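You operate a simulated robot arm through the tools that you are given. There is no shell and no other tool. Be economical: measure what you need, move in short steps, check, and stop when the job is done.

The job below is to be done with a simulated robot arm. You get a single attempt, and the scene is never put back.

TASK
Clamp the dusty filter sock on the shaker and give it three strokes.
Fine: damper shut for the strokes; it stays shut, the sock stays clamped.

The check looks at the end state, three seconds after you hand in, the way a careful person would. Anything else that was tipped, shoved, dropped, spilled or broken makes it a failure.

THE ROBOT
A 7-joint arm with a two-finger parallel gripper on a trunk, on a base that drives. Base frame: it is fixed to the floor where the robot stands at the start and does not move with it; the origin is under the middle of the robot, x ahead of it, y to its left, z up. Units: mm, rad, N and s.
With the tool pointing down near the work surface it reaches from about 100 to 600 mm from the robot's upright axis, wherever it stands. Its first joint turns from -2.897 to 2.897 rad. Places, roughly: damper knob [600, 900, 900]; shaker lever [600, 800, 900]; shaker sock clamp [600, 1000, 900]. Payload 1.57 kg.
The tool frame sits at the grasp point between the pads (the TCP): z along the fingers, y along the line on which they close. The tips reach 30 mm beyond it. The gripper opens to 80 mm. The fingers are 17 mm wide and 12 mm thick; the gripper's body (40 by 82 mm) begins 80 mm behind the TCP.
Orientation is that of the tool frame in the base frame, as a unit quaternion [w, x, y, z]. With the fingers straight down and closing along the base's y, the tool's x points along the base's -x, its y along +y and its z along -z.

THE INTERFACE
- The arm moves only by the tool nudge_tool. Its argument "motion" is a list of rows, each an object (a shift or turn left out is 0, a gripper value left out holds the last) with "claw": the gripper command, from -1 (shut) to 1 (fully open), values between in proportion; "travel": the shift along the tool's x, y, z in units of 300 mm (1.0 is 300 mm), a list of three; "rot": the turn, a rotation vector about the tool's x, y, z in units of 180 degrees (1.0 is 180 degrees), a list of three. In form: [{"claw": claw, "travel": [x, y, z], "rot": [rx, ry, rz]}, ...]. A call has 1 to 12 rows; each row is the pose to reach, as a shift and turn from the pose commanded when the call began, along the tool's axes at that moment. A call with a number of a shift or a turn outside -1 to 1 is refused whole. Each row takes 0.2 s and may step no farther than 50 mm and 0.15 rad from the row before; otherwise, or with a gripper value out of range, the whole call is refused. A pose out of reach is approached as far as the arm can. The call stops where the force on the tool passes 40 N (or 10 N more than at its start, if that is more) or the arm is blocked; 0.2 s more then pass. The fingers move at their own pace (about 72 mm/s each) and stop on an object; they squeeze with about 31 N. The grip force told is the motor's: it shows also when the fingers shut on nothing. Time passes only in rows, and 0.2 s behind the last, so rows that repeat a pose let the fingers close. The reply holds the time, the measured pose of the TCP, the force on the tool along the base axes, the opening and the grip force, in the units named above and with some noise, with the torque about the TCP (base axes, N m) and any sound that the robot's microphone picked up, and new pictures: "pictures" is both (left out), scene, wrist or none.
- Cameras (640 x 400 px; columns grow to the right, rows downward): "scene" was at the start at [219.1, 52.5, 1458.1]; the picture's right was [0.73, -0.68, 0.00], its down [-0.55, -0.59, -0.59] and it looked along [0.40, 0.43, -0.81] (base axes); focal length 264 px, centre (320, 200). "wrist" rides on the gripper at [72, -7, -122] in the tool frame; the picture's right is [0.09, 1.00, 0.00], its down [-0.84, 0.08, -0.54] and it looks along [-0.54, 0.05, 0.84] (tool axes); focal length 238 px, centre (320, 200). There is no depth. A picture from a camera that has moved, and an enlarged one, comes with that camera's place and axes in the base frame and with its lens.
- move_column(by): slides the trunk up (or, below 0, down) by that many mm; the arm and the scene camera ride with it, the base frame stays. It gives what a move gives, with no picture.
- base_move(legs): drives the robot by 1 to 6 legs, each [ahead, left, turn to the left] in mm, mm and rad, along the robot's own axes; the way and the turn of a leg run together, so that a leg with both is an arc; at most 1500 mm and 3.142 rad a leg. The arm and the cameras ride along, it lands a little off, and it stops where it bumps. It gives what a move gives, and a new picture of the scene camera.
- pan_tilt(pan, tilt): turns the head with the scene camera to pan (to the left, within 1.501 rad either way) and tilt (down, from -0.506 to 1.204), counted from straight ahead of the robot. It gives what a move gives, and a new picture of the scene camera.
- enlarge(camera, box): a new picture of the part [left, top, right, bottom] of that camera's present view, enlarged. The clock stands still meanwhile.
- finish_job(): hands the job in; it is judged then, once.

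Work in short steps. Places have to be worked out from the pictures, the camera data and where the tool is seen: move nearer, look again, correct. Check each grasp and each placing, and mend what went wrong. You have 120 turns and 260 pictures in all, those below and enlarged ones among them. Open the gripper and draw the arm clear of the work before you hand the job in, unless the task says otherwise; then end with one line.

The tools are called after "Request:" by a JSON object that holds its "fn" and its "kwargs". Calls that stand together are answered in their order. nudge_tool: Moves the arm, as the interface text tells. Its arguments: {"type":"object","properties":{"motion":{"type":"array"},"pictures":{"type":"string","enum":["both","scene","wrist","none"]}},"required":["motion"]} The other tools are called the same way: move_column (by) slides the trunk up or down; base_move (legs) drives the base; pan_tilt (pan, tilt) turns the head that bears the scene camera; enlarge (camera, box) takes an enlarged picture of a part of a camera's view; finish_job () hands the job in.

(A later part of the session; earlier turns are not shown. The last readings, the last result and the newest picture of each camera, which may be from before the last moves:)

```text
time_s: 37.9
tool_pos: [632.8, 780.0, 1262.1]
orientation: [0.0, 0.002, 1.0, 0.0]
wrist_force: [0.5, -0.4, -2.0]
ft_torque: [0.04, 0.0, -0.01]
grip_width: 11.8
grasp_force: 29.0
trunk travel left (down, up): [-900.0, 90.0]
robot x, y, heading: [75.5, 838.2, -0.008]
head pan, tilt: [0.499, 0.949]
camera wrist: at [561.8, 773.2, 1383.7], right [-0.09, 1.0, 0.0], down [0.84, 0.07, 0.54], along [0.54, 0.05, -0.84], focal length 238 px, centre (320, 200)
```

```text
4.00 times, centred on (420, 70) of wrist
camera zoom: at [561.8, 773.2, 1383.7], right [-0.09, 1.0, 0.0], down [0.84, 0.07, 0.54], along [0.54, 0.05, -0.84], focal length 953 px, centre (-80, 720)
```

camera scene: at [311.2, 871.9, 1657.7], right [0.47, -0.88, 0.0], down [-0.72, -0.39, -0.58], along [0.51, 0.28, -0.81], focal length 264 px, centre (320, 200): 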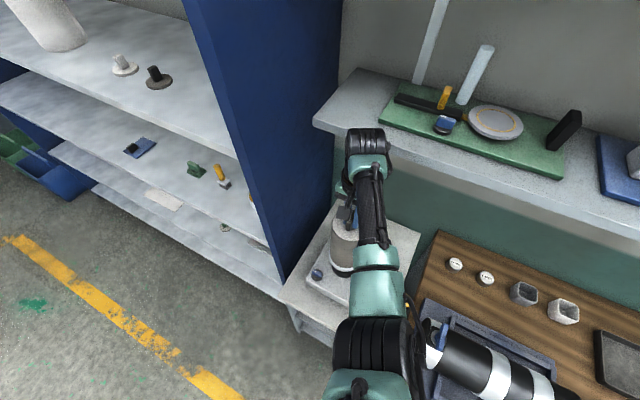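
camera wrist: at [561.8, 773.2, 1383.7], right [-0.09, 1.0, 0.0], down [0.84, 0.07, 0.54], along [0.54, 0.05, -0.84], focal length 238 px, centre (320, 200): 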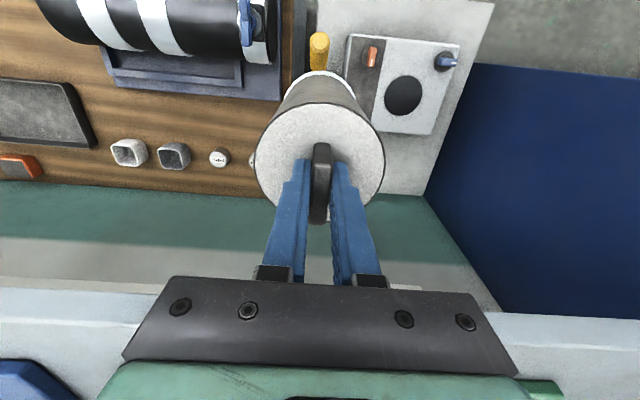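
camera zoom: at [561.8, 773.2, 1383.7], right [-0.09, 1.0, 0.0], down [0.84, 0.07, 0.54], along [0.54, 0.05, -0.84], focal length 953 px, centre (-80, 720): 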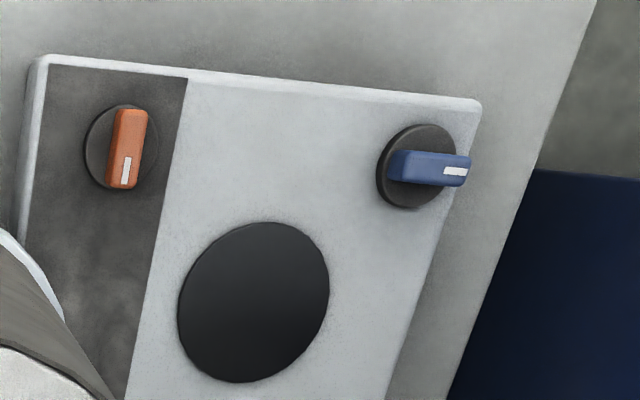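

The hole centre is (633,962) and the sock axis coincides with the TCP. I go back over it and descend to about 15 mm above expected contact.

Request:
{"fn": "nudge_tool", "kwargs": {"motion": [{"travel": [0, 0.15, 0]}, {"travel": [0, 0.3, 0]}, {"travel": [0, 0.45, 0]}, {"travel": [-0.002, 0.606, 0]}, {"travel": [-0.002, 0.606, 0.15]}, {"travel": [-0.002, 0.606, 0.3]}, {"travel": [-0.002, 0.606, 0.45]}, {"travel": [-0.002, 0.606, 0.58]}, {"travel": [-0.002, 0.606, 0.63]}], "pictures": "both"}}

Request:
{"fn": "enlarge", "kwargs": {"camera": "scene", "box": [270, 180, 430, 320]}}

```text
time_s: 39.9
tool_pos: [633.8, 965.2, 1072.2]
orientation: [0.0, 0.003, 1.0, -0.001]
wrist_force: [-0.2, 0.0, -1.0]
ft_torque: [0.0, 0.02, 0.01]
grip_width: 11.8
grasp_force: 29.0
trunk travel left (down, up): [-900.0, 90.0]
robot x, y, heading: [78.3, 840.8, -0.005]
head pan, tilt: [0.499, 0.949]
camera scene: at [311.2, 872.1, 1657.6], right [0.47, -0.88, 0.0], down [-0.72, -0.39, -0.58], along [0.51, 0.28, -0.81], focal length 264 px, centre (320, 200)
camera wrist: at [562.5, 958.6, 1195.2], right [-0.09, 1.0, 0.0], down [0.84, 0.07, 0.54], along [0.54, 0.05, -0.84], focal length 238 px, centre (320, 200)
```

scene: 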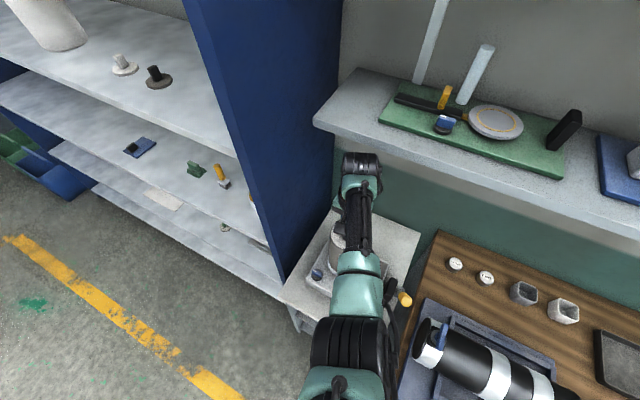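
wrist: 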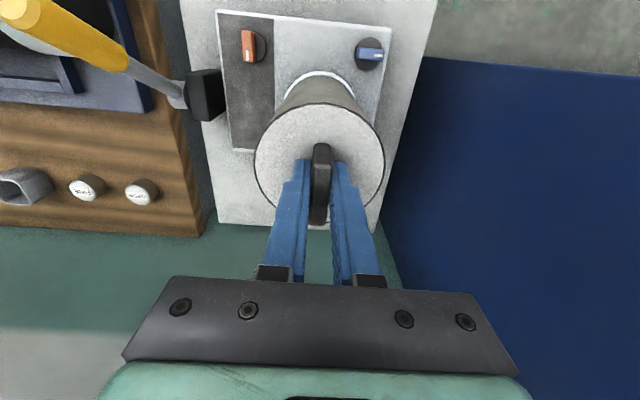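

```text
2.86 times, centred on (350, 250) of scene
camera zoom: at [311.2, 872.1, 1657.6], right [0.47, -0.88, 0.0], down [-0.72, -0.39, -0.58], along [0.51, 0.28, -0.81], focal length 753 px, centre (234, 57)
```

zoom: 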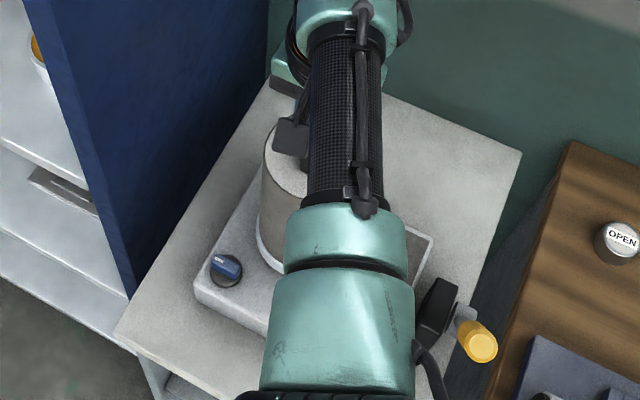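

TCP is at y≈965, so I correct −3 mm and descend in small steps watching force.

Request:
{"fn": "nudge_tool", "kwargs": {"motion": [{"travel": [0, -0.01, 0.02]}, {"travel": [0, -0.01, 0.035]}, {"travel": [0, -0.01, 0.045]}, {"travel": [0, -0.01, 0.055]}], "pictures": "wrist"}}

```text
time_s: 40.9
tool_pos: [633.9, 961.4, 1057.0]
orientation: [0.0, 0.003, 1.0, 0.0]
wrist_force: [-0.4, -0.7, -1.8]
ft_torque: [-0.01, 0.03, -0.02]
grip_width: 11.9
grasp_force: 28.8
trunk travel left (down, up): [-900.0, 90.0]
robot x, y, heading: [78.8, 839.7, -0.006]
head pan, tilt: [0.499, 0.949]
camera wrist: at [562.3, 954.8, 1179.4], right [-0.09, 1.0, 0.0], down [0.84, 0.07, 0.54], along [0.54, 0.05, -0.84], focal length 238 px, centre (320, 200)
```

wrist: 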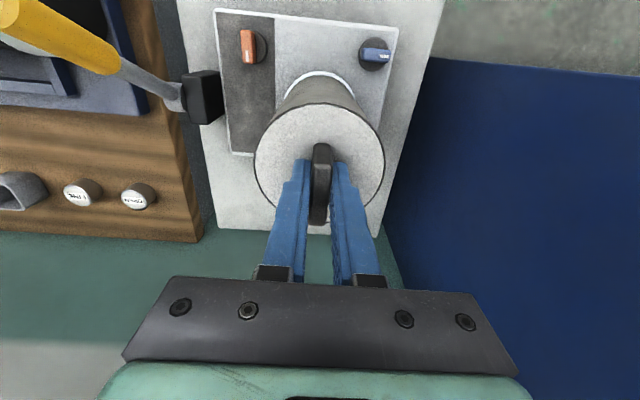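

Still free. I keep lowering in 2 mm steps.

Request:
{"fn": "nudge_tool", "kwargs": {"motion": [{"travel": [0, 0, 0.007]}, {"travel": [0, 0, 0.014]}, {"travel": [0, 0, 0.02]}], "pictures": "none"}}

Request:
{"fn": "nudge_tool", "kwargs": {"motion": [{"travel": [0, 0, 0.007]}, {"travel": [0, 0, 0.013]}], "pictures": "wrist"}}

```text
time_s: 41.7
tool_pos: [634.6, 960.8, 1056.8]
orientation: [0.005, 0.003, 1.0, 0.001]
wrist_force: [-4.1, -1.1, 32.3]
ft_torque: [-0.19, 0.55, 0.02]
grip_width: 11.9
grasp_force: 29.1
trunk travel left (down, up): [-900.0, 90.0]
robot x, y, heading: [81.6, 841.6, -0.006]
head pan, tilt: [0.499, 0.949]
```

```text
time_s: 42.3
tool_pos: [636.7, 960.2, 1056.1]
orientation: [0.005, 0.003, 1.0, 0.0]
wrist_force: [-11.9, -3.5, 23.6]
ft_torque: [-0.57, 1.45, -0.08]
grip_width: 11.5
grasp_force: 29.5
trunk travel left (down, up): [-900.0, 90.0]
robot x, y, heading: [82.6, 838.8, -0.006]
head pan, tilt: [0.499, 0.949]
stopped in row 2: the force on the tool passed its limit at 44 N (the readings are from after the stop); the commanded pose is now the measured one
camera wrist: at [563.3, 954.6, 1176.9], right [-0.09, 1.0, 0.0], down [0.83, 0.07, 0.55], along [0.55, 0.05, -0.84], focal length 238 px, centre (320, 200)
```

wrist: 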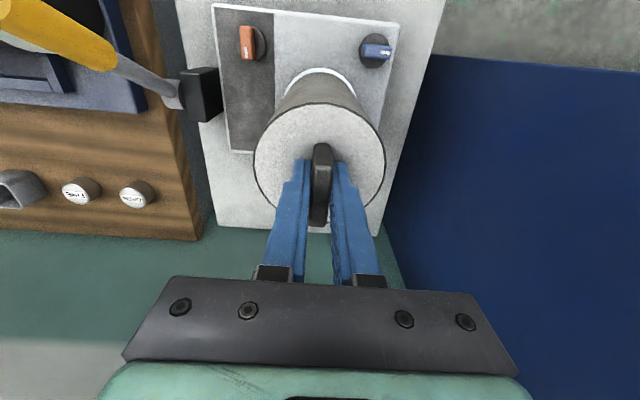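

Contact came at TCP z≈1057 (box top ≈844). I relieve the force: lift ~3 mm, recentre to (633,960) and set it down lightly.

Request:
{"fn": "nudge_tool", "kwargs": {"motion": [{"travel": [0, 0, -0.012]}, {"travel": [0.01, 0, -0.012]}, {"travel": [0.012, 0, -0.012]}], "pictures": "none"}}

```text
time_s: 43.1
tool_pos: [635.4, 961.8, 1055.4]
orientation: [0.006, 0.003, 1.0, 0.001]
wrist_force: [1.0, -0.7, 0.3]
ft_torque: [-0.1, -0.4, 0.02]
grip_width: 11.5
grasp_force: 28.6
trunk travel left (down, up): [-900.0, 90.0]
robot x, y, heading: [81.1, 842.0, -0.005]
head pan, tilt: [0.499, 0.949]
```

Request:
{"fn": "nudge_tool", "kwargs": {"motion": [{"travel": [0.003, -0.003, -0.01]}, {"travel": [0.007, -0.005, -0.02]}], "pictures": "none"}}

```text
time_s: 43.7
tool_pos: [631.9, 960.8, 1061.4]
orientation: [0.006, 0.003, 1.0, 0.0]
wrist_force: [-0.1, -0.4, -1.8]
ft_torque: [0.03, -0.01, -0.02]
grip_width: 11.7
grasp_force: 29.7
trunk travel left (down, up): [-900.0, 90.0]
robot x, y, heading: [78.0, 840.8, -0.007]
head pan, tilt: [0.499, 0.949]
```

Free again; I straighten the 0.012 rad tilt, nudge to x=633, and lower to light contact.

Request:
{"fn": "nudge_tool", "kwargs": {"motion": [{"travel": [-0.003, 0, 0], "rot": [0, 0.0038, 0]}, {"travel": [-0.003, 0, 0.008], "rot": [0, 0.0038, 0]}, {"travel": [-0.003, 0, 0.015], "rot": [0, 0.0038, 0]}], "pictures": "none"}}

```text
time_s: 44.5
tool_pos: [633.1, 960.7, 1057.6]
orientation: [-0.002, 0.003, 1.0, 0.001]
wrist_force: [-0.6, -0.9, -3.0]
ft_torque: [0.0, 0.03, -0.01]
grip_width: 11.6
grasp_force: 28.9
trunk travel left (down, up): [-900.0, 90.0]
robot x, y, heading: [75.0, 838.0, -0.004]
head pan, tilt: [0.499, 0.949]
```

Request:
{"fn": "nudge_tool", "kwargs": {"motion": [{"travel": [0, 0, 0.003]}, {"travel": [0, 0, 0.006]}], "pictures": "none"}}

```text
time_s: 45.1
tool_pos: [633.4, 961.1, 1055.4]
orientation: [-0.002, 0.003, 1.0, 0.001]
wrist_force: [-1.3, 0.7, 2.1]
ft_torque: [-0.04, 0.06, -0.01]
grip_width: 12.0
grasp_force: 28.8
trunk travel left (down, up): [-900.0, 90.0]
robot x, y, heading: [77.0, 840.4, -0.009]
head pan, tilt: [0.499, 0.949]
```

Light contact (weight transferred). I release and raise straight up 90 mm.

Request:
{"fn": "nudge_tool", "kwargs": {"motion": [{"claw": 0, "travel": [0, 0, 0]}, {"claw": 0, "travel": [0, 0, 0]}, {"claw": 0, "travel": [0, 0, -0.1]}, {"claw": 0, "travel": [0, 0, -0.2]}, {"claw": 0, "travel": [0, 0, -0.3]}, {"claw": 0, "travel": [0, 0, -0.4]}], "pictures": "wrist"}}

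```text
time_s: 46.5
tool_pos: [632.8, 959.4, 1174.5]
orientation: [-0.001, 0.002, 1.0, 0.0]
wrist_force: [-0.1, -0.3, -0.1]
ft_torque: [-0.02, 0.04, 0.01]
grip_width: 40.2
grasp_force: 0.1
trunk travel left (down, up): [-900.0, 90.0]
robot x, y, heading: [75.3, 839.2, -0.008]
head pan, tilt: [0.499, 0.949]
camera wrist: at [561.4, 953.5, 1297.6], right [-0.09, 1.0, 0.0], down [0.84, 0.07, 0.54], along [0.54, 0.05, -0.84], focal length 238 px, centre (320, 200)
```

wrist: 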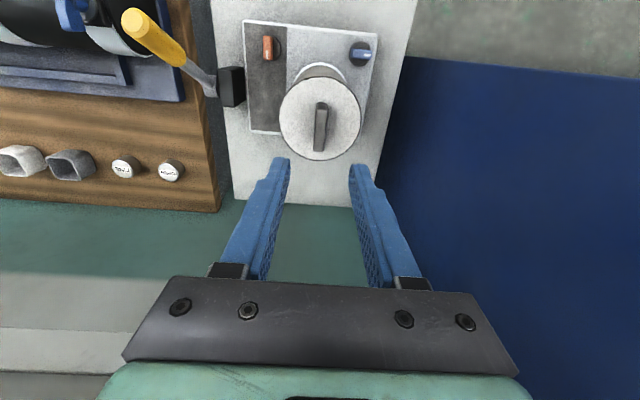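

Sock stands on the box. I rise and pull back toward x≈450 to inspect seat and knobs from the front.

Request:
{"fn": "nudge_tool", "kwargs": {"motion": [{"travel": [0, 0, -0.16]}, {"travel": [0.16, 0, -0.16]}, {"travel": [0.32, 0, -0.16]}, {"travel": [0.48, 0, -0.16]}, {"travel": [0.56, 0, -0.16]}], "pictures": "wrist"}}

Request:
{"fn": "enlarge", "kwargs": {"camera": "wrist", "box": [220, 100, 420, 260]}}

Request:
{"fn": "pan_tilt", "kwargs": {"pan": 0.35, "tilt": 1.0}}

```text
time_s: 47.7
tool_pos: [463.8, 962.2, 1225.6]
orientation: [-0.001, 0.002, 1.0, 0.0]
wrist_force: [0.4, 0.0, -0.4]
ft_torque: [-0.02, 0.02, 0.0]
grip_width: 40.0
grasp_force: 0.1
trunk travel left (down, up): [-900.0, 90.0]
robot x, y, heading: [78.8, 837.7, -0.006]
head pan, tilt: [0.499, 0.949]
camera wrist: at [392.3, 955.0, 1348.2], right [-0.09, 1.0, 0.0], down [0.84, 0.07, 0.54], along [0.54, 0.05, -0.84], focal length 238 px, centre (320, 200)
```

wrist: 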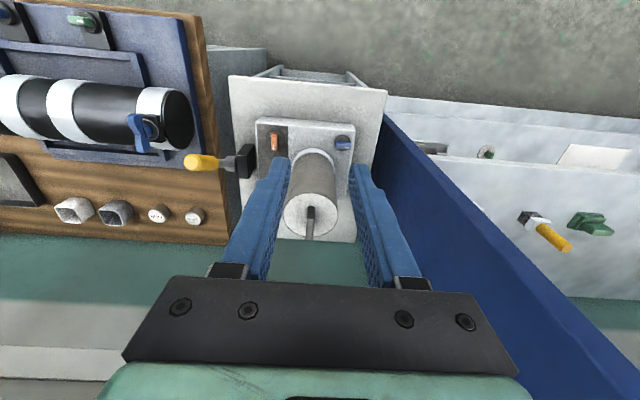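

```text
2.50 times, centred on (320, 180) of wrist
camera zoom: at [392.3, 955.0, 1348.2], right [-0.09, 1.0, 0.0], down [0.84, 0.07, 0.54], along [0.54, 0.05, -0.84], focal length 596 px, centre (320, 250)
```

zoom: 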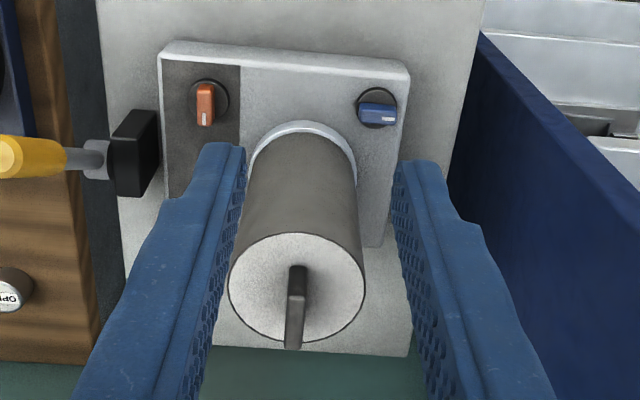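

```text
time_s: 48.4
tool_pos: [464.9, 960.8, 1225.4]
orientation: [-0.001, 0.002, 1.0, 0.0]
wrist_force: [-0.9, 0.4, 0.0]
ft_torque: [0.0, -0.02, -0.01]
grip_width: 40.2
grasp_force: 0.0
trunk travel left (down, up): [-900.0, 90.0]
robot x, y, heading: [77.0, 836.2, -0.007]
head pan, tilt: [0.351, 1.0]
camera scene: at [312.6, 861.0, 1654.1], right [0.34, -0.94, 0.0], down [-0.79, -0.29, -0.54], along [0.51, 0.18, -0.84], focal length 264 px, centre (320, 200)
```

scene: 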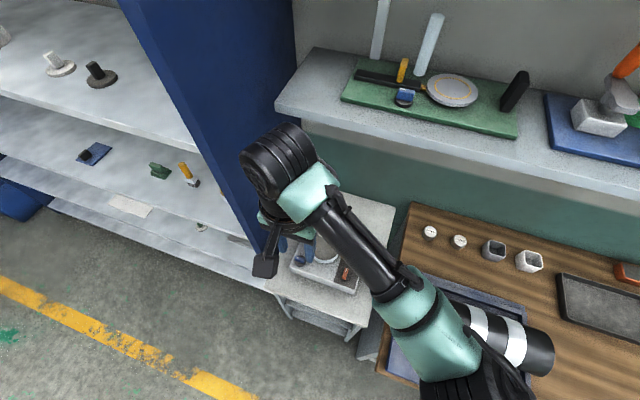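

Lever tip ≈(557,779,1015), pivot ≈(637,775,850): it leans toward the robot. Now I go closer to the orange damper knob to inspect it (TCP ≈ (510,878,1010)).

Request:
{"fn": "nudge_tool", "kwargs": {"motion": [{"claw": 0, "travel": [0, -0.14, 0]}, {"travel": [-0.08, -0.277, 0]}, {"travel": [-0.15, -0.277, 0.12]}, {"travel": [-0.15, -0.277, 0.28]}, {"travel": [-0.15, -0.277, 0.44]}, {"travel": [-0.15, -0.277, 0.58]}, {"travel": [-0.15, -0.277, 0.7]}], "pictures": "wrist"}}

Request:
{"fn": "enlarge", "kwargs": {"camera": "wrist", "box": [240, 100, 480, 250]}}

```text
time_s: 50.0
tool_pos: [510.3, 877.9, 1014.8]
orientation: [-0.001, 0.002, 1.0, 0.0]
wrist_force: [0.0, 0.7, -0.3]
ft_torque: [-0.01, -0.02, 0.0]
grip_width: 40.2
grasp_force: 0.1
trunk travel left (down, up): [-900.0, 90.0]
robot x, y, heading: [80.4, 836.6, -0.004]
head pan, tilt: [0.351, 1.0]
camera wrist: at [438.8, 871.4, 1136.7], right [-0.09, 1.0, 0.0], down [0.84, 0.07, 0.54], along [0.54, 0.05, -0.84], focal length 238 px, centre (320, 200)
```

wrist: 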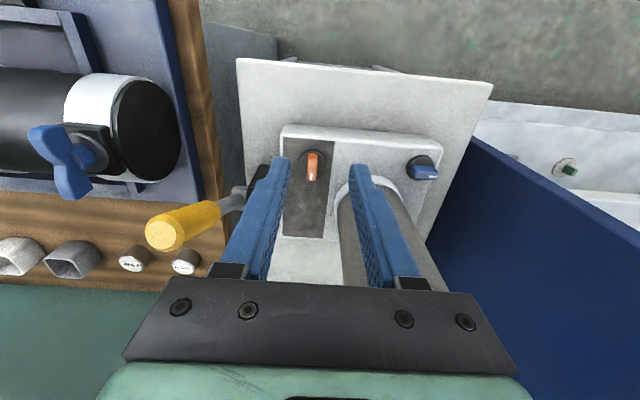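

```text
2.67 times, centred on (360, 175) of wrist
camera zoom: at [438.8, 871.4, 1136.7], right [-0.09, 1.0, 0.0], down [0.84, 0.07, 0.54], along [0.54, 0.05, -0.84], focal length 636 px, centre (213, 267)
```

zoom: 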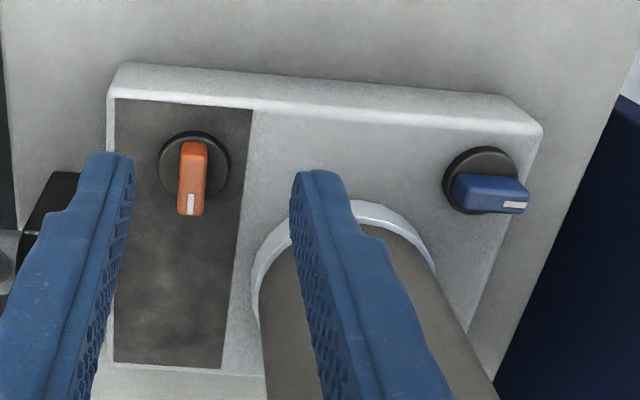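

No text labels; the orange pointer lies along the dark duct panel (in line = open), so shut should be crosswise. Turning the wrist here would swing its camera into the lever or sock, so I'll push the pointer with closed fingers instead: go beside its +x end at (582,848).

Request:
{"fn": "nudge_tool", "kwargs": {"motion": [{"claw": -1, "travel": [-0.12, -0.05, 0]}, {"claw": -1, "travel": [-0.24, -0.1, 0]}, {"claw": -1, "travel": [-0.24, -0.1, 0.12]}, {"claw": -1, "travel": [-0.24, -0.1, 0.26]}, {"claw": -1, "travel": [-0.24, -0.1, 0.37]}], "pictures": "wrist"}}

Request:
{"fn": "enlarge", "kwargs": {"camera": "wrist", "box": [240, 80, 440, 205]}}

```text
time_s: 51.2
tool_pos: [581.7, 849.3, 901.7]
orientation: [-0.001, 0.001, 1.0, 0.001]
wrist_force: [-0.5, 0.2, -0.1]
ft_torque: [0.02, 0.0, 0.01]
grip_width: 0.1
grasp_force: 21.0
trunk travel left (down, up): [-900.0, 90.0]
robot x, y, heading: [78.3, 839.0, -0.002]
head pan, tilt: [0.351, 1.0]
camera wrist: at [509.8, 842.8, 1024.4], right [-0.09, 1.0, 0.0], down [0.84, 0.07, 0.54], along [0.54, 0.05, -0.84], focal length 238 px, centre (320, 200)
```

wrist: 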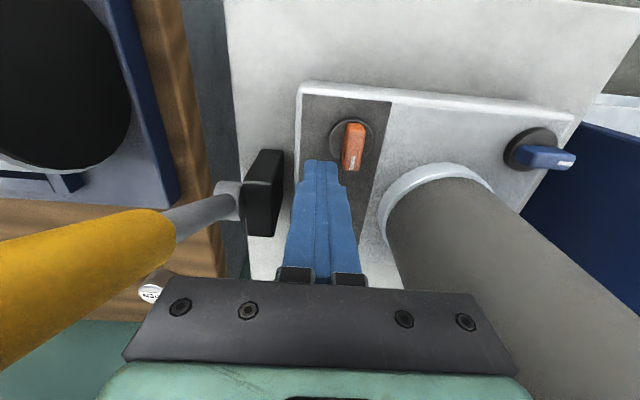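

```text
3.20 times, centred on (340, 142) of wrist
camera zoom: at [509.8, 842.8, 1024.4], right [-0.09, 1.0, 0.0], down [0.84, 0.07, 0.54], along [0.54, 0.05, -0.84], focal length 763 px, centre (256, 384)
```

zoom: 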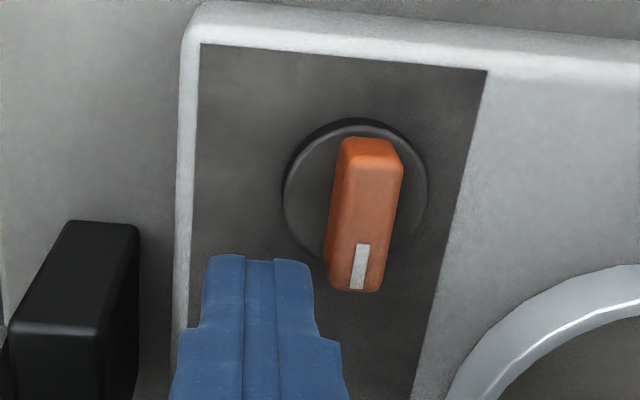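

Pointer is centred at ≈(566.5,871), ±17 long, and my fingertips are beside its +x end. I lower 13 mm (tips ≈ 859) and push +y gently.

Request:
{"fn": "nudge_tool", "kwargs": {"motion": [{"travel": [0, 0, 0.025]}, {"travel": [0, 0, 0.045]}, {"travel": [0, 0.013, 0.045]}, {"travel": [0, 0.023, 0.045]}, {"travel": [0, 0.033, 0.045]}], "pictures": "wrist"}}

Request:
{"fn": "enlarge", "kwargs": {"camera": "wrist", "box": [240, 80, 440, 205]}}

```text
time_s: 52.4
tool_pos: [579.2, 856.8, 890.6]
orientation: [0.0, 0.003, 1.0, 0.0]
wrist_force: [3.8, -6.8, -2.5]
ft_torque: [-0.25, -0.19, 0.0]
grip_width: 0.2
grasp_force: 21.0
out of reach, approached as far as the arm can: row 3, 4, 5
trunk travel left (down, up): [-900.0, 90.0]
robot x, y, heading: [79.5, 840.5, -0.005]
head pan, tilt: [0.351, 1.0]
camera wrist: at [507.5, 849.9, 1012.9], right [-0.09, 1.0, 0.0], down [0.84, 0.07, 0.54], along [0.54, 0.05, -0.84], focal length 238 px, centre (320, 200)
```

wrist: 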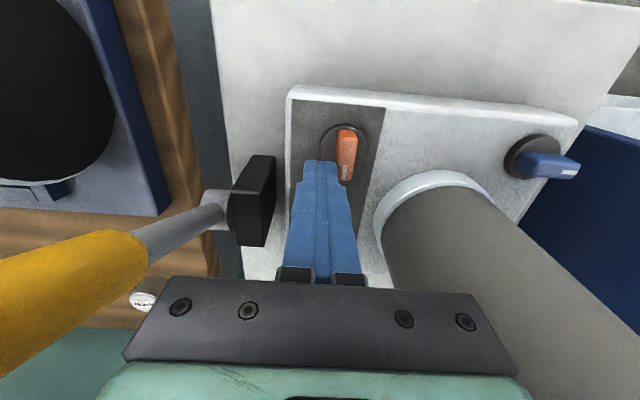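

```text
3.20 times, centred on (340, 142) of wrist
camera zoom: at [507.5, 849.9, 1012.9], right [-0.09, 1.0, 0.0], down [0.84, 0.07, 0.54], along [0.54, 0.05, -0.84], focal length 763 px, centre (256, 384)
```

zoom: 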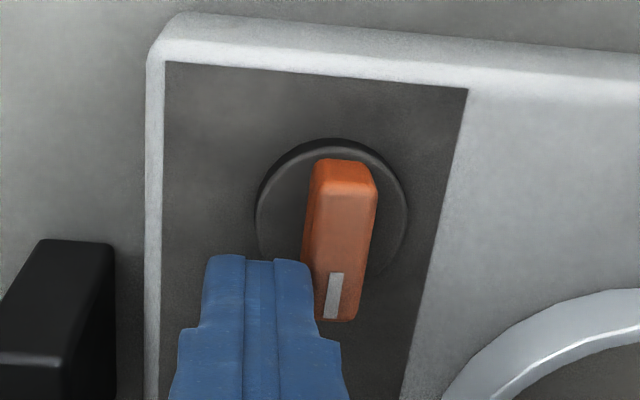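

The arm is at its reach limit with the column this high. I back off, lift 200 mm, lower the column by 200, then retry.

Request:
{"fn": "nudge_tool", "kwargs": {"motion": [{"travel": [0, -0.03, 0]}, {"travel": [0, -0.03, -0.16]}, {"travel": [0, -0.03, -0.32]}, {"travel": [0, -0.03, -0.48]}, {"travel": [0, -0.03, -0.64]}], "pictures": "none"}}

Request:
{"fn": "move_column", "kwargs": {"by": -190}}

Request:
{"fn": "nudge_tool", "kwargs": {"motion": [{"travel": [0, 0, 0]}], "pictures": "wrist"}}

```text
time_s: 53.6
tool_pos: [577.0, 847.0, 1085.6]
orientation: [-0.001, 0.002, 1.0, 0.0]
wrist_force: [0.2, 0.5, 0.6]
ft_torque: [-0.01, 0.02, 0.01]
grip_width: 0.0
grasp_force: 20.9
trunk travel left (down, up): [-900.0, 90.0]
robot x, y, heading: [75.4, 839.2, -0.008]
head pan, tilt: [0.351, 1.0]
```

```text
time_s: 55.7
tool_pos: [578.2, 847.4, 894.1]
orientation: [0.0, 0.003, 1.0, 0.001]
wrist_force: [-0.1, -1.0, -0.4]
ft_torque: [0.0, -0.01, 0.02]
grip_width: 0.0
grasp_force: 21.3
trunk travel left (down, up): [-710.0, 280.0]
robot x, y, heading: [78.4, 841.6, -0.006]
head pan, tilt: [0.351, 1.0]
```

```text
time_s: 56.1
tool_pos: [576.8, 847.0, 894.2]
orientation: [0.0, 0.003, 1.0, 0.001]
wrist_force: [0.7, -0.1, 0.4]
ft_torque: [0.0, -0.02, -0.02]
grip_width: 0.0
grasp_force: 21.4
trunk travel left (down, up): [-710.0, 280.0]
robot x, y, heading: [78.7, 838.2, -0.005]
head pan, tilt: [0.351, 1.0]
camera wrist: at [506.2, 840.8, 1016.6], right [-0.09, 1.0, 0.0], down [0.84, 0.07, 0.54], along [0.54, 0.05, -0.84], focal length 238 px, centre (320, 200)
```

wrist: 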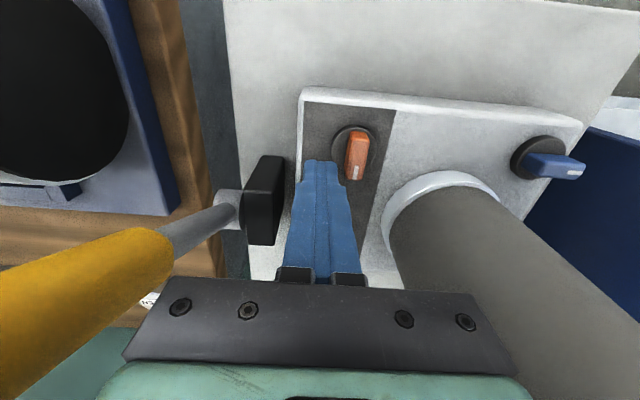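

Same spot with the column lower. I move to x≈583, z≈888, and push +y in small steps.

Request:
{"fn": "nudge_tool", "kwargs": {"motion": [{"travel": [-0.018, 0, 0.01]}, {"travel": [-0.018, 0, 0.02]}, {"travel": [-0.018, 0.02, 0.02]}, {"travel": [-0.018, 0.03, 0.02]}, {"travel": [-0.018, 0.04, 0.02]}, {"travel": [-0.018, 0.05, 0.02]}], "pictures": "wrist"}}

Request:
{"fn": "enlarge", "kwargs": {"camera": "wrist", "box": [240, 80, 440, 205]}}

```text
time_s: 57.5
tool_pos: [586.4, 862.8, 888.6]
orientation: [0.0, 0.001, 1.0, 0.002]
wrist_force: [10.0, -0.8, -5.6]
ft_torque: [-0.09, -0.24, -0.09]
grip_width: 0.0
grasp_force: 21.6
trunk travel left (down, up): [-710.0, 280.0]
robot x, y, heading: [77.7, 837.9, -0.002]
head pan, tilt: [0.351, 1.0]
camera wrist: at [513.7, 857.3, 1010.3], right [-0.09, 1.0, 0.0], down [0.84, 0.07, 0.54], along [0.54, 0.05, -0.84], focal length 238 px, centre (320, 200)
```

wrist: 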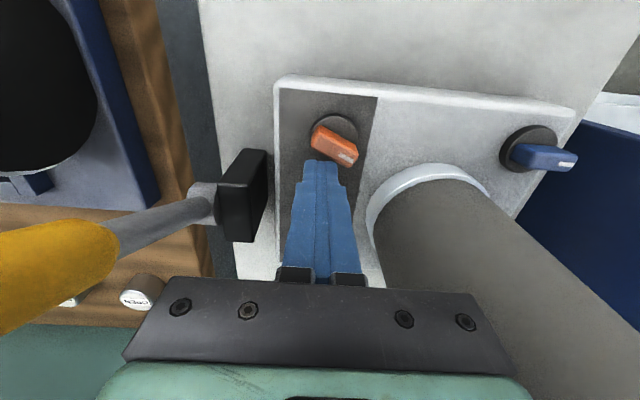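

```text
3.20 times, centred on (340, 142) of wrist
camera zoom: at [513.7, 857.3, 1010.3], right [-0.09, 1.0, 0.0], down [0.84, 0.07, 0.54], along [0.54, 0.05, -0.84], focal length 763 px, centre (256, 384)
```

zoom: 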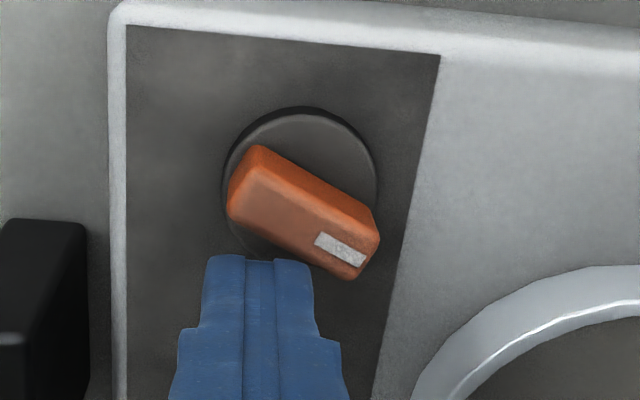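

The knob turned ccw ≈60° easily. I continue: +y to ≈873, then press −x to bring it to 90°, keeping the hand clear of the sock.

Request:
{"fn": "nudge_tool", "kwargs": {"motion": [{"travel": [-0.01, 0.02, 0]}, {"travel": [-0.01, 0.035, 0]}, {"travel": [0.003, 0.037, 0]}, {"travel": [0.01, 0.037, 0]}, {"travel": [0.017, 0.037, 0]}], "pictures": "wrist"}}

Request:
{"fn": "enlarge", "kwargs": {"camera": "wrist", "box": [240, 80, 440, 205]}}

```text
time_s: 58.7
tool_pos: [584.8, 874.8, 888.0]
orientation: [0.006, 0.002, 1.0, 0.001]
wrist_force: [31.6, 0.6, -6.4]
ft_torque: [-0.37, -0.87, 0.04]
grip_width: 0.0
grasp_force: 22.1
trunk travel left (down, up): [-710.0, 280.0]
robot x, y, heading: [77.1, 838.9, -0.004]
head pan, tilt: [0.351, 1.0]
camera wrist: at [511.7, 866.9, 1009.9], right [-0.09, 1.0, 0.0], down [0.83, 0.07, 0.55], along [0.55, 0.05, -0.83], focal length 238 px, centre (320, 200)
```

wrist: 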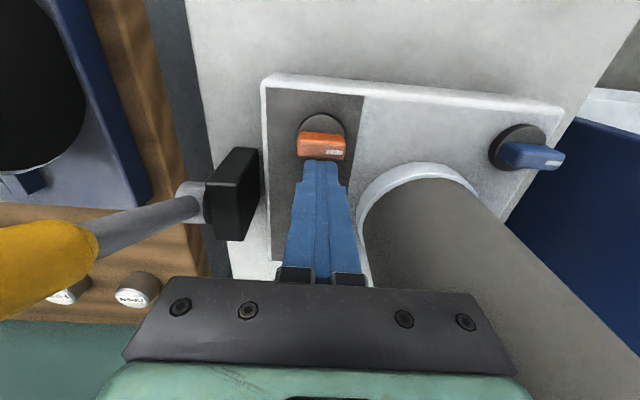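

```text
3.20 times, centred on (340, 142) of wrist
camera zoom: at [511.7, 866.9, 1009.9], right [-0.09, 1.0, 0.0], down [0.83, 0.07, 0.55], along [0.55, 0.05, -0.83], focal length 763 px, centre (256, 384)
```

zoom: 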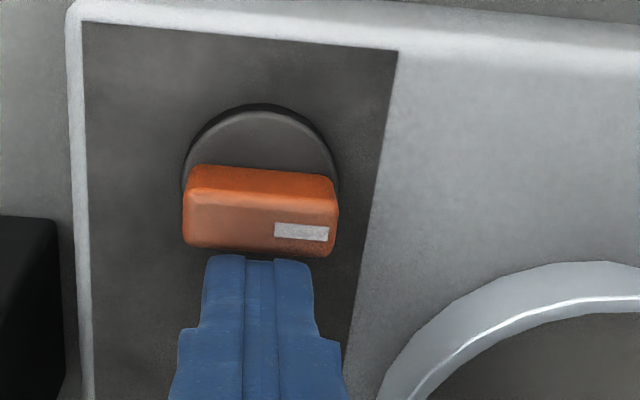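

The damper pointer is now crosswise, hard against its stop or flush. I back off, rise, and read the sign on the cabinet ("PAC… FINE") and tokens for hints about conventions.

Request:
{"fn": "nudge_tool", "kwargs": {"motion": [{"travel": [-0.03, -0.01, 0]}, {"travel": [-0.03, -0.03, -0.15]}, {"travel": [-0.03, -0.03, -0.3]}, {"travel": [-0.03, -0.03, -0.45]}, {"travel": [-0.03, -0.03, -0.6]}, {"travel": [0.1, -0.03, -0.6]}, {"travel": [0.25, -0.03, -0.6]}, {"travel": [0.4, -0.03, -0.6]}], "pictures": "wrist"}}

Request:
{"fn": "pan_tilt", "kwargs": {"pan": 0.9, "tilt": 0.2}}

Request:
{"fn": "enlarge", "kwargs": {"camera": "wrist", "box": [160, 60, 440, 240]}}

```text
time_s: 60.5
tool_pos: [458.2, 863.4, 1066.5]
orientation: [-0.001, 0.002, 1.0, 0.001]
wrist_force: [1.1, -0.4, 0.2]
ft_torque: [-0.02, -0.05, -0.01]
grip_width: 0.0
grasp_force: 21.6
trunk travel left (down, up): [-710.0, 280.0]
robot x, y, heading: [77.2, 839.4, -0.006]
head pan, tilt: [0.351, 1.0]
camera wrist: at [386.7, 858.1, 1190.2], right [-0.09, 1.0, 0.0], down [0.84, 0.07, 0.54], along [0.54, 0.05, -0.84], focal length 238 px, centre (320, 200)
```

wrist: 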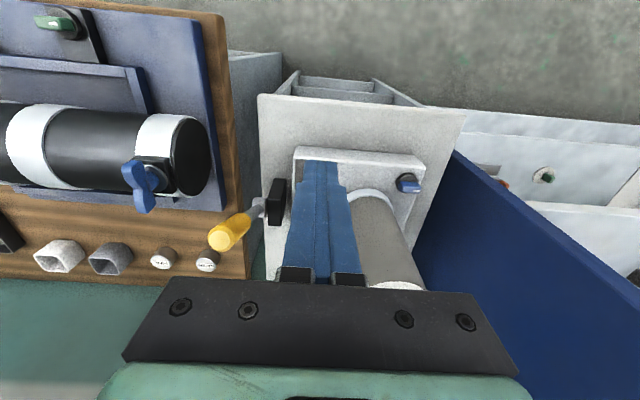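

```text
time_s: 61.6
tool_pos: [460.2, 865.5, 1067.8]
orientation: [-0.001, 0.003, 1.0, 0.001]
wrist_force: [-0.4, -0.3, 0.4]
ft_torque: [0.02, 0.01, -0.02]
grip_width: 0.0
grasp_force: 21.2
trunk travel left (down, up): [-710.0, 280.0]
robot x, y, heading: [76.9, 840.0, -0.002]
head pan, tilt: [0.901, 0.201]
camera scene: at [305.3, 910.0, 1532.8], right [0.78, -0.63, 0.0], down [-0.13, -0.16, -0.98], along [0.61, 0.76, -0.2], focal length 264 px, centre (320, 200)
```

scene: 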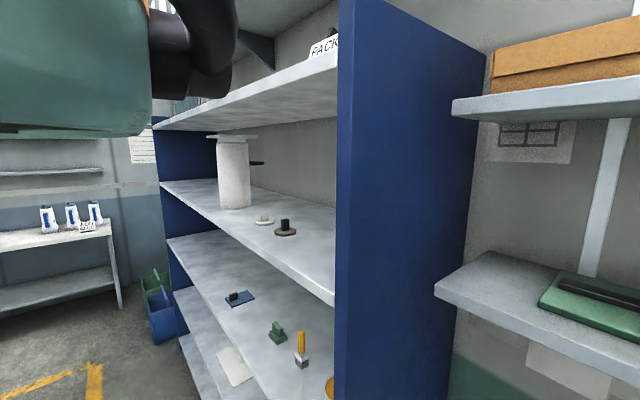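

```text
2.22 times, centred on (300, 150) of wrist
camera zoom: at [388.2, 858.7, 1189.9], right [-0.09, 1.0, 0.0], down [0.84, 0.07, 0.54], along [0.54, 0.05, -0.84], focal length 530 px, centre (364, 311)
```

zoom: 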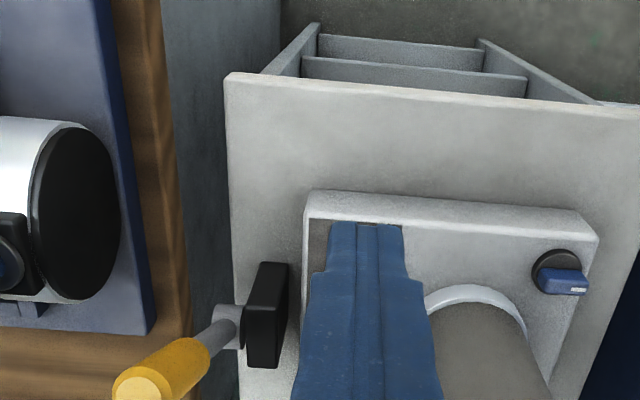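

I'll zoom in on the wall papers near the shaker in case they show the damper convention.

Request:
{"fn": "enlarge", "kwargs": {"camera": "scene", "box": [470, 100, 610, 180]}}

Request:
{"fn": "pan_tilt", "kwargs": {"pan": 0.3, "tilt": 0.5}}

```text
4.57 times, centred on (540, 140) of scene
camera zoom: at [305.3, 910.0, 1532.8], right [0.78, -0.63, 0.0], down [-0.13, -0.16, -0.98], along [0.61, 0.76, -0.2], focal length 1205 px, centre (-686, 474)
```

zoom: 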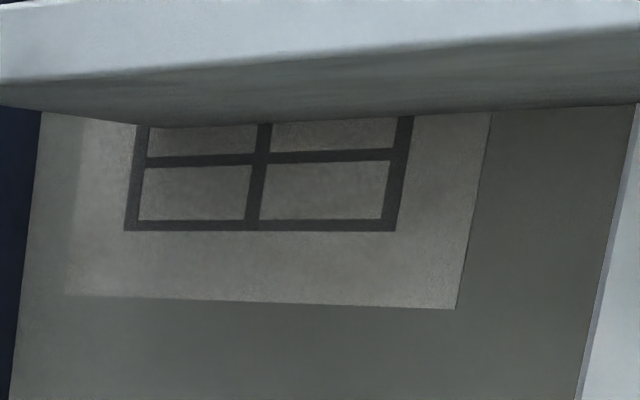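

```text
time_s: 62.6
tool_pos: [460.4, 865.5, 1068.2]
orientation: [0.0, 0.002, 1.0, 0.001]
wrist_force: [-0.4, 0.2, -0.5]
ft_torque: [-0.03, 0.01, -0.01]
grip_width: 0.0
grasp_force: 21.5
trunk travel left (down, up): [-710.0, 280.0]
robot x, y, heading: [78.8, 840.3, -0.005]
head pan, tilt: [0.3, 0.499]
camera scene: at [333.9, 863.9, 1505.2], right [0.29, -0.96, 0.0], down [-0.46, -0.14, -0.88], along [0.84, 0.26, -0.48], focal length 264 px, centre (320, 200)
```

scene: 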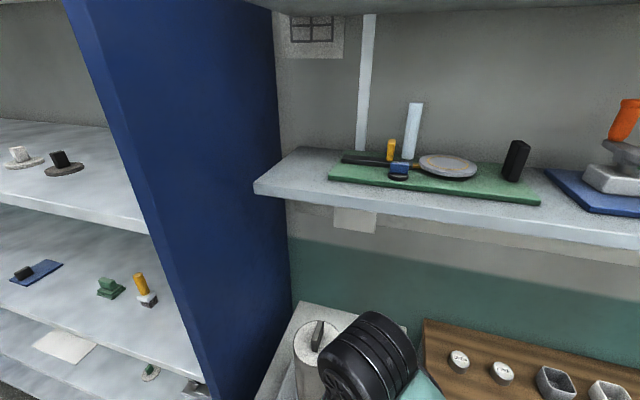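

No convention text. I move toward the clamp knob (pre-push position on its −x side), which also gives a clear view of both knobs.

Request:
{"fn": "nudge_tool", "kwargs": {"motion": [{"travel": [0, 0.15, 0]}, {"travel": [0, 0.3, 0]}, {"travel": [-0.05, 0.44, 0]}, {"travel": [-0.19, 0.478, 0.05]}, {"travel": [-0.23, 0.478, 0.2]}], "pictures": "wrist"}}

Request:
{"fn": "enlarge", "kwargs": {"camera": "wrist", "box": [160, 60, 400, 210]}}

```text
time_s: 63.8
tool_pos: [528.6, 1008.5, 1007.3]
orientation: [-0.001, 0.002, 1.0, 0.0]
wrist_force: [-0.3, -0.3, -0.6]
ft_torque: [-0.03, -0.01, -0.02]
grip_width: 0.1
grasp_force: 21.6
trunk travel left (down, up): [-710.0, 280.0]
robot x, y, heading: [80.1, 840.3, 0.001]
head pan, tilt: [0.3, 0.499]
camera wrist: at [455.3, 1001.9, 1130.1], right [-0.09, 1.0, 0.0], down [0.84, 0.07, 0.54], along [0.54, 0.05, -0.84], focal length 238 px, centre (320, 200)
```

wrist: 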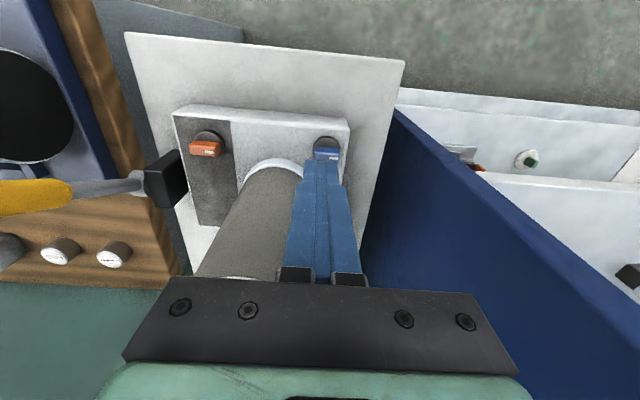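

```text
2.67 times, centred on (280, 135) of wrist
camera zoom: at [455.3, 1001.9, 1130.1], right [-0.09, 1.0, 0.0], down [0.84, 0.07, 0.54], along [0.54, 0.05, -0.84], focal length 636 px, centre (427, 373)
```

zoom: 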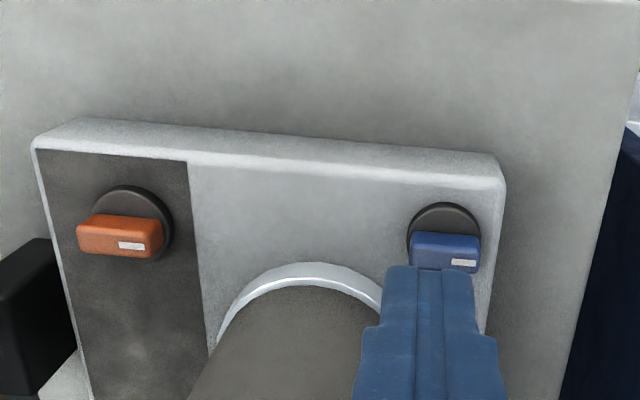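

I'll first test ccw: press the −y half of the blue pointer toward +x from its −x side.

Request:
{"fn": "nudge_tool", "kwargs": {"motion": [{"travel": [-0.03, -0.01, 0.14]}, {"travel": [-0.04, -0.01, 0.28]}, {"travel": [-0.04, -0.01, 0.39]}, {"travel": [-0.06, -0.01, 0.39]}, {"travel": [-0.072, -0.01, 0.39]}, {"travel": [-0.082, -0.01, 0.39]}], "pictures": "wrist"}}

Request:
{"fn": "enlarge", "kwargs": {"camera": "wrist", "box": [240, 80, 440, 205]}}

```text
time_s: 65.2
tool_pos: [551.0, 1005.3, 889.5]
orientation: [-0.002, 0.001, 1.0, 0.001]
wrist_force: [-4.0, 0.0, 0.1]
ft_torque: [0.03, 0.13, 0.02]
grip_width: 0.0
grasp_force: 21.1
trunk travel left (down, up): [-710.0, 280.0]
robot x, y, heading: [80.3, 837.7, -0.007]
head pan, tilt: [0.3, 0.499]
camera wrist: at [479.8, 998.7, 1013.5], right [-0.09, 1.0, 0.0], down [0.84, 0.07, 0.54], along [0.54, 0.05, -0.84], focal length 238 px, centre (320, 200)
```

wrist: 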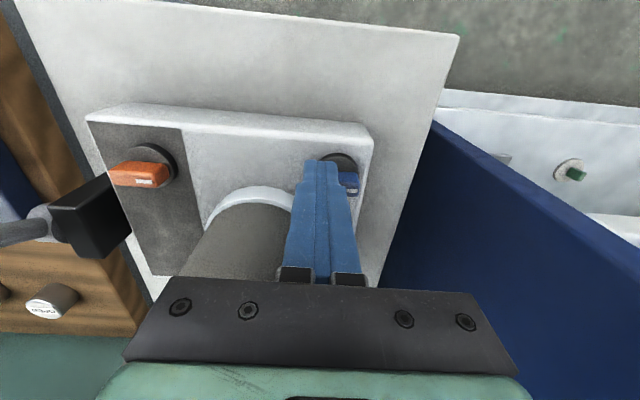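

```text
3.20 times, centred on (340, 142) of wrist
camera zoom: at [479.8, 998.7, 1013.5], right [-0.09, 1.0, 0.0], down [0.84, 0.07, 0.54], along [0.54, 0.05, -0.84], focal length 763 px, centre (256, 384)
```

zoom: 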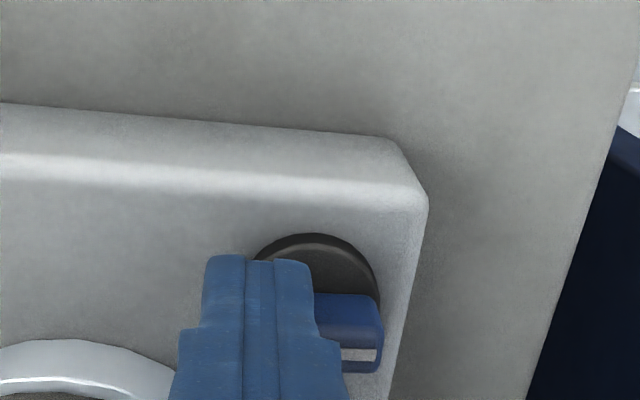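

Just in contact (−4 N). Push 6 mm more in small steps.

Request:
{"fn": "nudge_tool", "kwargs": {"motion": [{"travel": [-0.007, 0, 0]}, {"travel": [-0.014, 0, 0]}, {"travel": [-0.02, 0, 0]}], "pictures": "wrist"}}

Request:
{"fn": "enlarge", "kwargs": {"camera": "wrist", "box": [240, 80, 440, 205]}}

```text
time_s: 66.0
tool_pos: [551.1, 1005.6, 891.4]
orientation: [-0.009, 0.001, 1.0, 0.0]
wrist_force: [-32.2, -2.7, -1.9]
ft_torque: [0.24, 0.96, 0.03]
grip_width: 0.0
grasp_force: 21.2
trunk travel left (down, up): [-710.0, 280.0]
robot x, y, heading: [78.1, 840.4, -0.007]
head pan, tilt: [0.3, 0.499]
camera wrist: at [481.8, 998.9, 1014.5], right [-0.09, 1.0, 0.0], down [0.85, 0.08, 0.53], along [0.53, 0.05, -0.85], focal length 238 px, centre (320, 200)
```

wrist: 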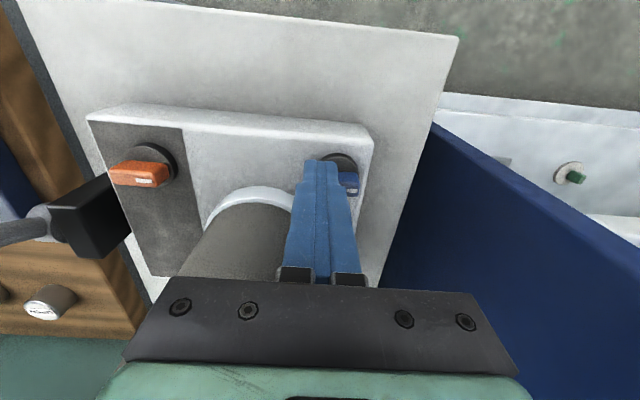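

```text
3.20 times, centred on (340, 142) of wrist
camera zoom: at [481.8, 998.9, 1014.5], right [-0.09, 1.0, 0.0], down [0.85, 0.08, 0.53], along [0.53, 0.05, -0.85], focal length 763 px, centre (256, 384)
```

zoom: 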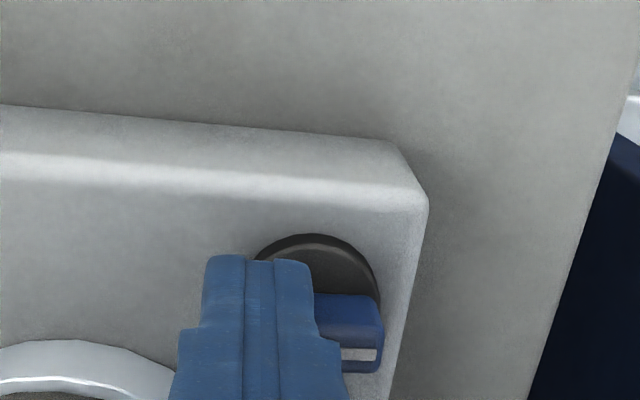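

Rigid at 32 N: the clamp knob is at its ccw stop, so it turns cw (mark to +x). I back off, shift to its +y half and push +x.

Request:
{"fn": "nudge_tool", "kwargs": {"motion": [{"travel": [0.04, 0, 0]}, {"travel": [0.04, 0.05, 0]}, {"travel": [0.04, 0.098, 0]}, {"travel": [0.01, 0.098, 0]}, {"travel": [-0.01, 0.098, 0]}, {"travel": [-0.02, 0.098, 0]}, {"travel": [-0.03, 0.098, 0]}], "pictures": "wrist"}}

Request:
{"fn": "enlarge", "kwargs": {"camera": "wrist", "box": [220, 80, 420, 205]}}

```text
time_s: 67.6
tool_pos: [565.6, 1037.4, 891.9]
orientation: [-0.003, 0.001, 1.0, 0.002]
wrist_force: [-11.3, 13.2, -0.1]
ft_torque: [0.38, 0.32, -0.22]
grip_width: 0.2
grasp_force: 21.7
trunk travel left (down, up): [-710.0, 280.0]
robot x, y, heading: [77.2, 839.6, -0.005]
head pan, tilt: [0.3, 0.499]
camera wrist: at [494.6, 1029.6, 1014.0], right [-0.09, 1.0, 0.0], down [0.84, 0.07, 0.54], along [0.54, 0.05, -0.84], focal length 238 px, centre (320, 200)
```

wrist: 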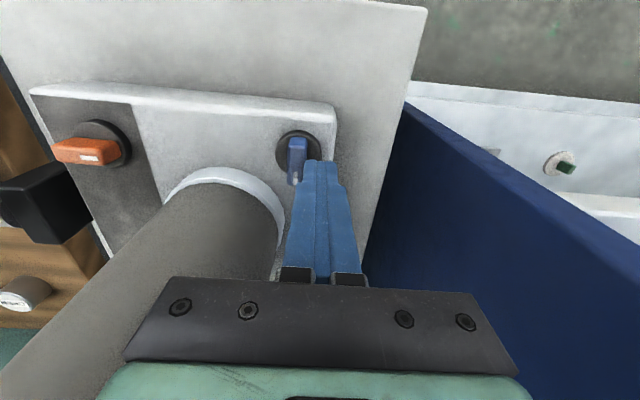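

```text
3.20 times, centred on (320, 142) of wrist
camera zoom: at [494.6, 1029.6, 1014.0], right [-0.09, 1.0, 0.0], down [0.84, 0.07, 0.54], along [0.54, 0.05, -0.84], focal length 763 px, centre (320, 384)
```

zoom: 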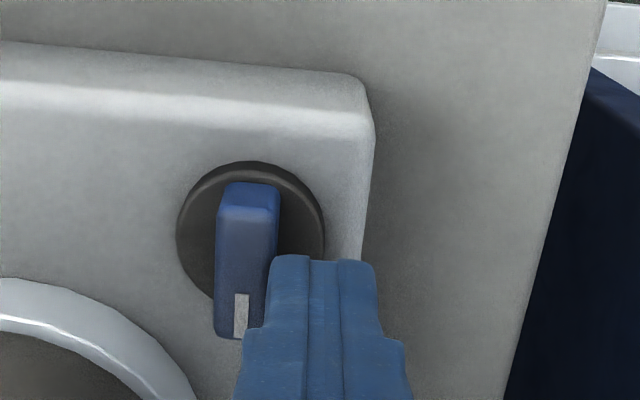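

It swung to +x. I finish it against its stop with a small +x, −y press.

Request:
{"fn": "nudge_tool", "kwargs": {"motion": [{"travel": [-0.02, 0.005, 0]}, {"travel": [-0.025, -0.007, 0]}, {"travel": [-0.025, -0.015, 0]}], "pictures": "wrist"}}

Request:
{"fn": "enlarge", "kwargs": {"camera": "wrist", "box": [220, 80, 420, 205]}}

```text
time_s: 68.4
tool_pos: [572.5, 1035.2, 891.1]
orientation: [-0.003, -0.001, 1.0, 0.006]
wrist_force: [-10.6, 28.0, -3.3]
ft_torque: [0.85, 0.24, -0.3]
grip_width: 0.0
grasp_force: 20.6
trunk travel left (down, up): [-710.0, 280.0]
robot x, y, heading: [78.5, 838.6, -0.003]
head pan, tilt: [0.3, 0.499]
camera wrist: at [501.2, 1028.1, 1014.2], right [-0.09, 1.0, 0.01], down [0.84, 0.07, 0.54], along [0.54, 0.06, -0.84], focal length 238 px, centre (320, 200)
```

wrist: 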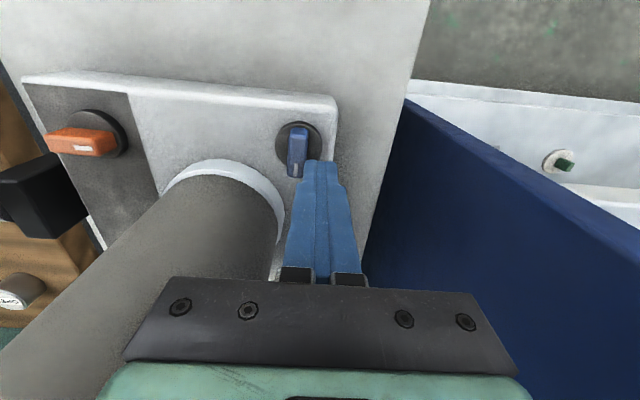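

```text
3.20 times, centred on (320, 142) of wrist
camera zoom: at [501.2, 1028.1, 1014.2], right [-0.09, 1.0, 0.01], down [0.84, 0.07, 0.54], along [0.54, 0.06, -0.84], focal length 763 px, centre (320, 384)
```

zoom: 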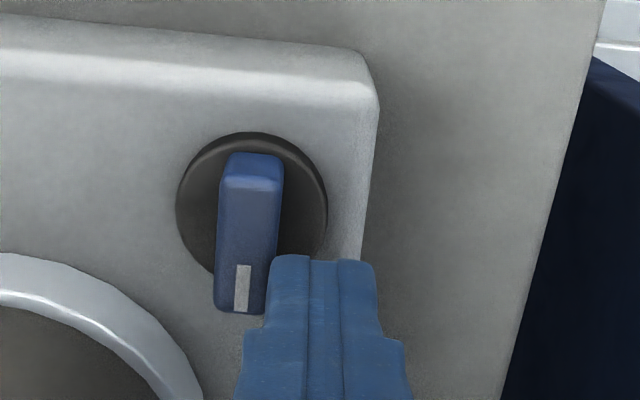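

Clamp knob turned fully. To verify that it holds, I'll go up, over the sock, grip the fin and tug gently upward.

Request:
{"fn": "nudge_tool", "kwargs": {"motion": [{"travel": [0.02, 0.02, 0]}, {"travel": [0.08, 0.02, -0.1]}, {"travel": [0.08, 0.02, -0.26]}, {"travel": [0.08, 0.02, -0.42]}, {"travel": [0.08, 0.02, -0.58]}, {"travel": [0.08, 0.02, -0.74]}, {"claw": 0, "travel": [0.08, 0.02, -0.88]}, {"claw": 0, "travel": [0.02, -0.11, -0.88]}, {"claw": 0, "travel": [-0.09, -0.22, -0.88]}, {"claw": 0, "travel": [-0.203, -0.25, -0.88]}, {"claw": 0, "travel": [-0.203, -0.25, -0.74]}, {"claw": 0, "travel": [-0.203, -0.25, -0.66]}], "pictures": "wrist"}}

```text
time_s: 71.0
tool_pos: [635.1, 953.9, 1087.9]
orientation: [-0.001, 0.002, 1.0, 0.0]
wrist_force: [0.9, -0.8, -0.2]
ft_torque: [-0.02, -0.01, 0.0]
grip_width: 40.0
grasp_force: 0.1
trunk travel left (down, up): [-710.0, 280.0]
robot x, y, heading: [78.8, 837.9, -0.001]
head pan, tilt: [0.3, 0.499]
camera wrist: at [563.5, 947.3, 1209.7], right [-0.09, 1.0, 0.0], down [0.84, 0.07, 0.54], along [0.54, 0.05, -0.84], focal length 238 px, centre (320, 200)
```

wrist: 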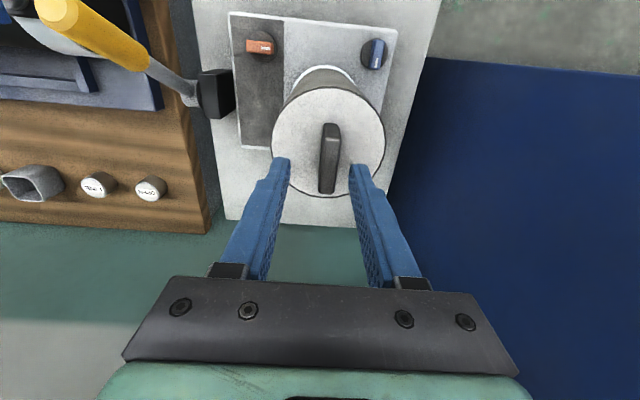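

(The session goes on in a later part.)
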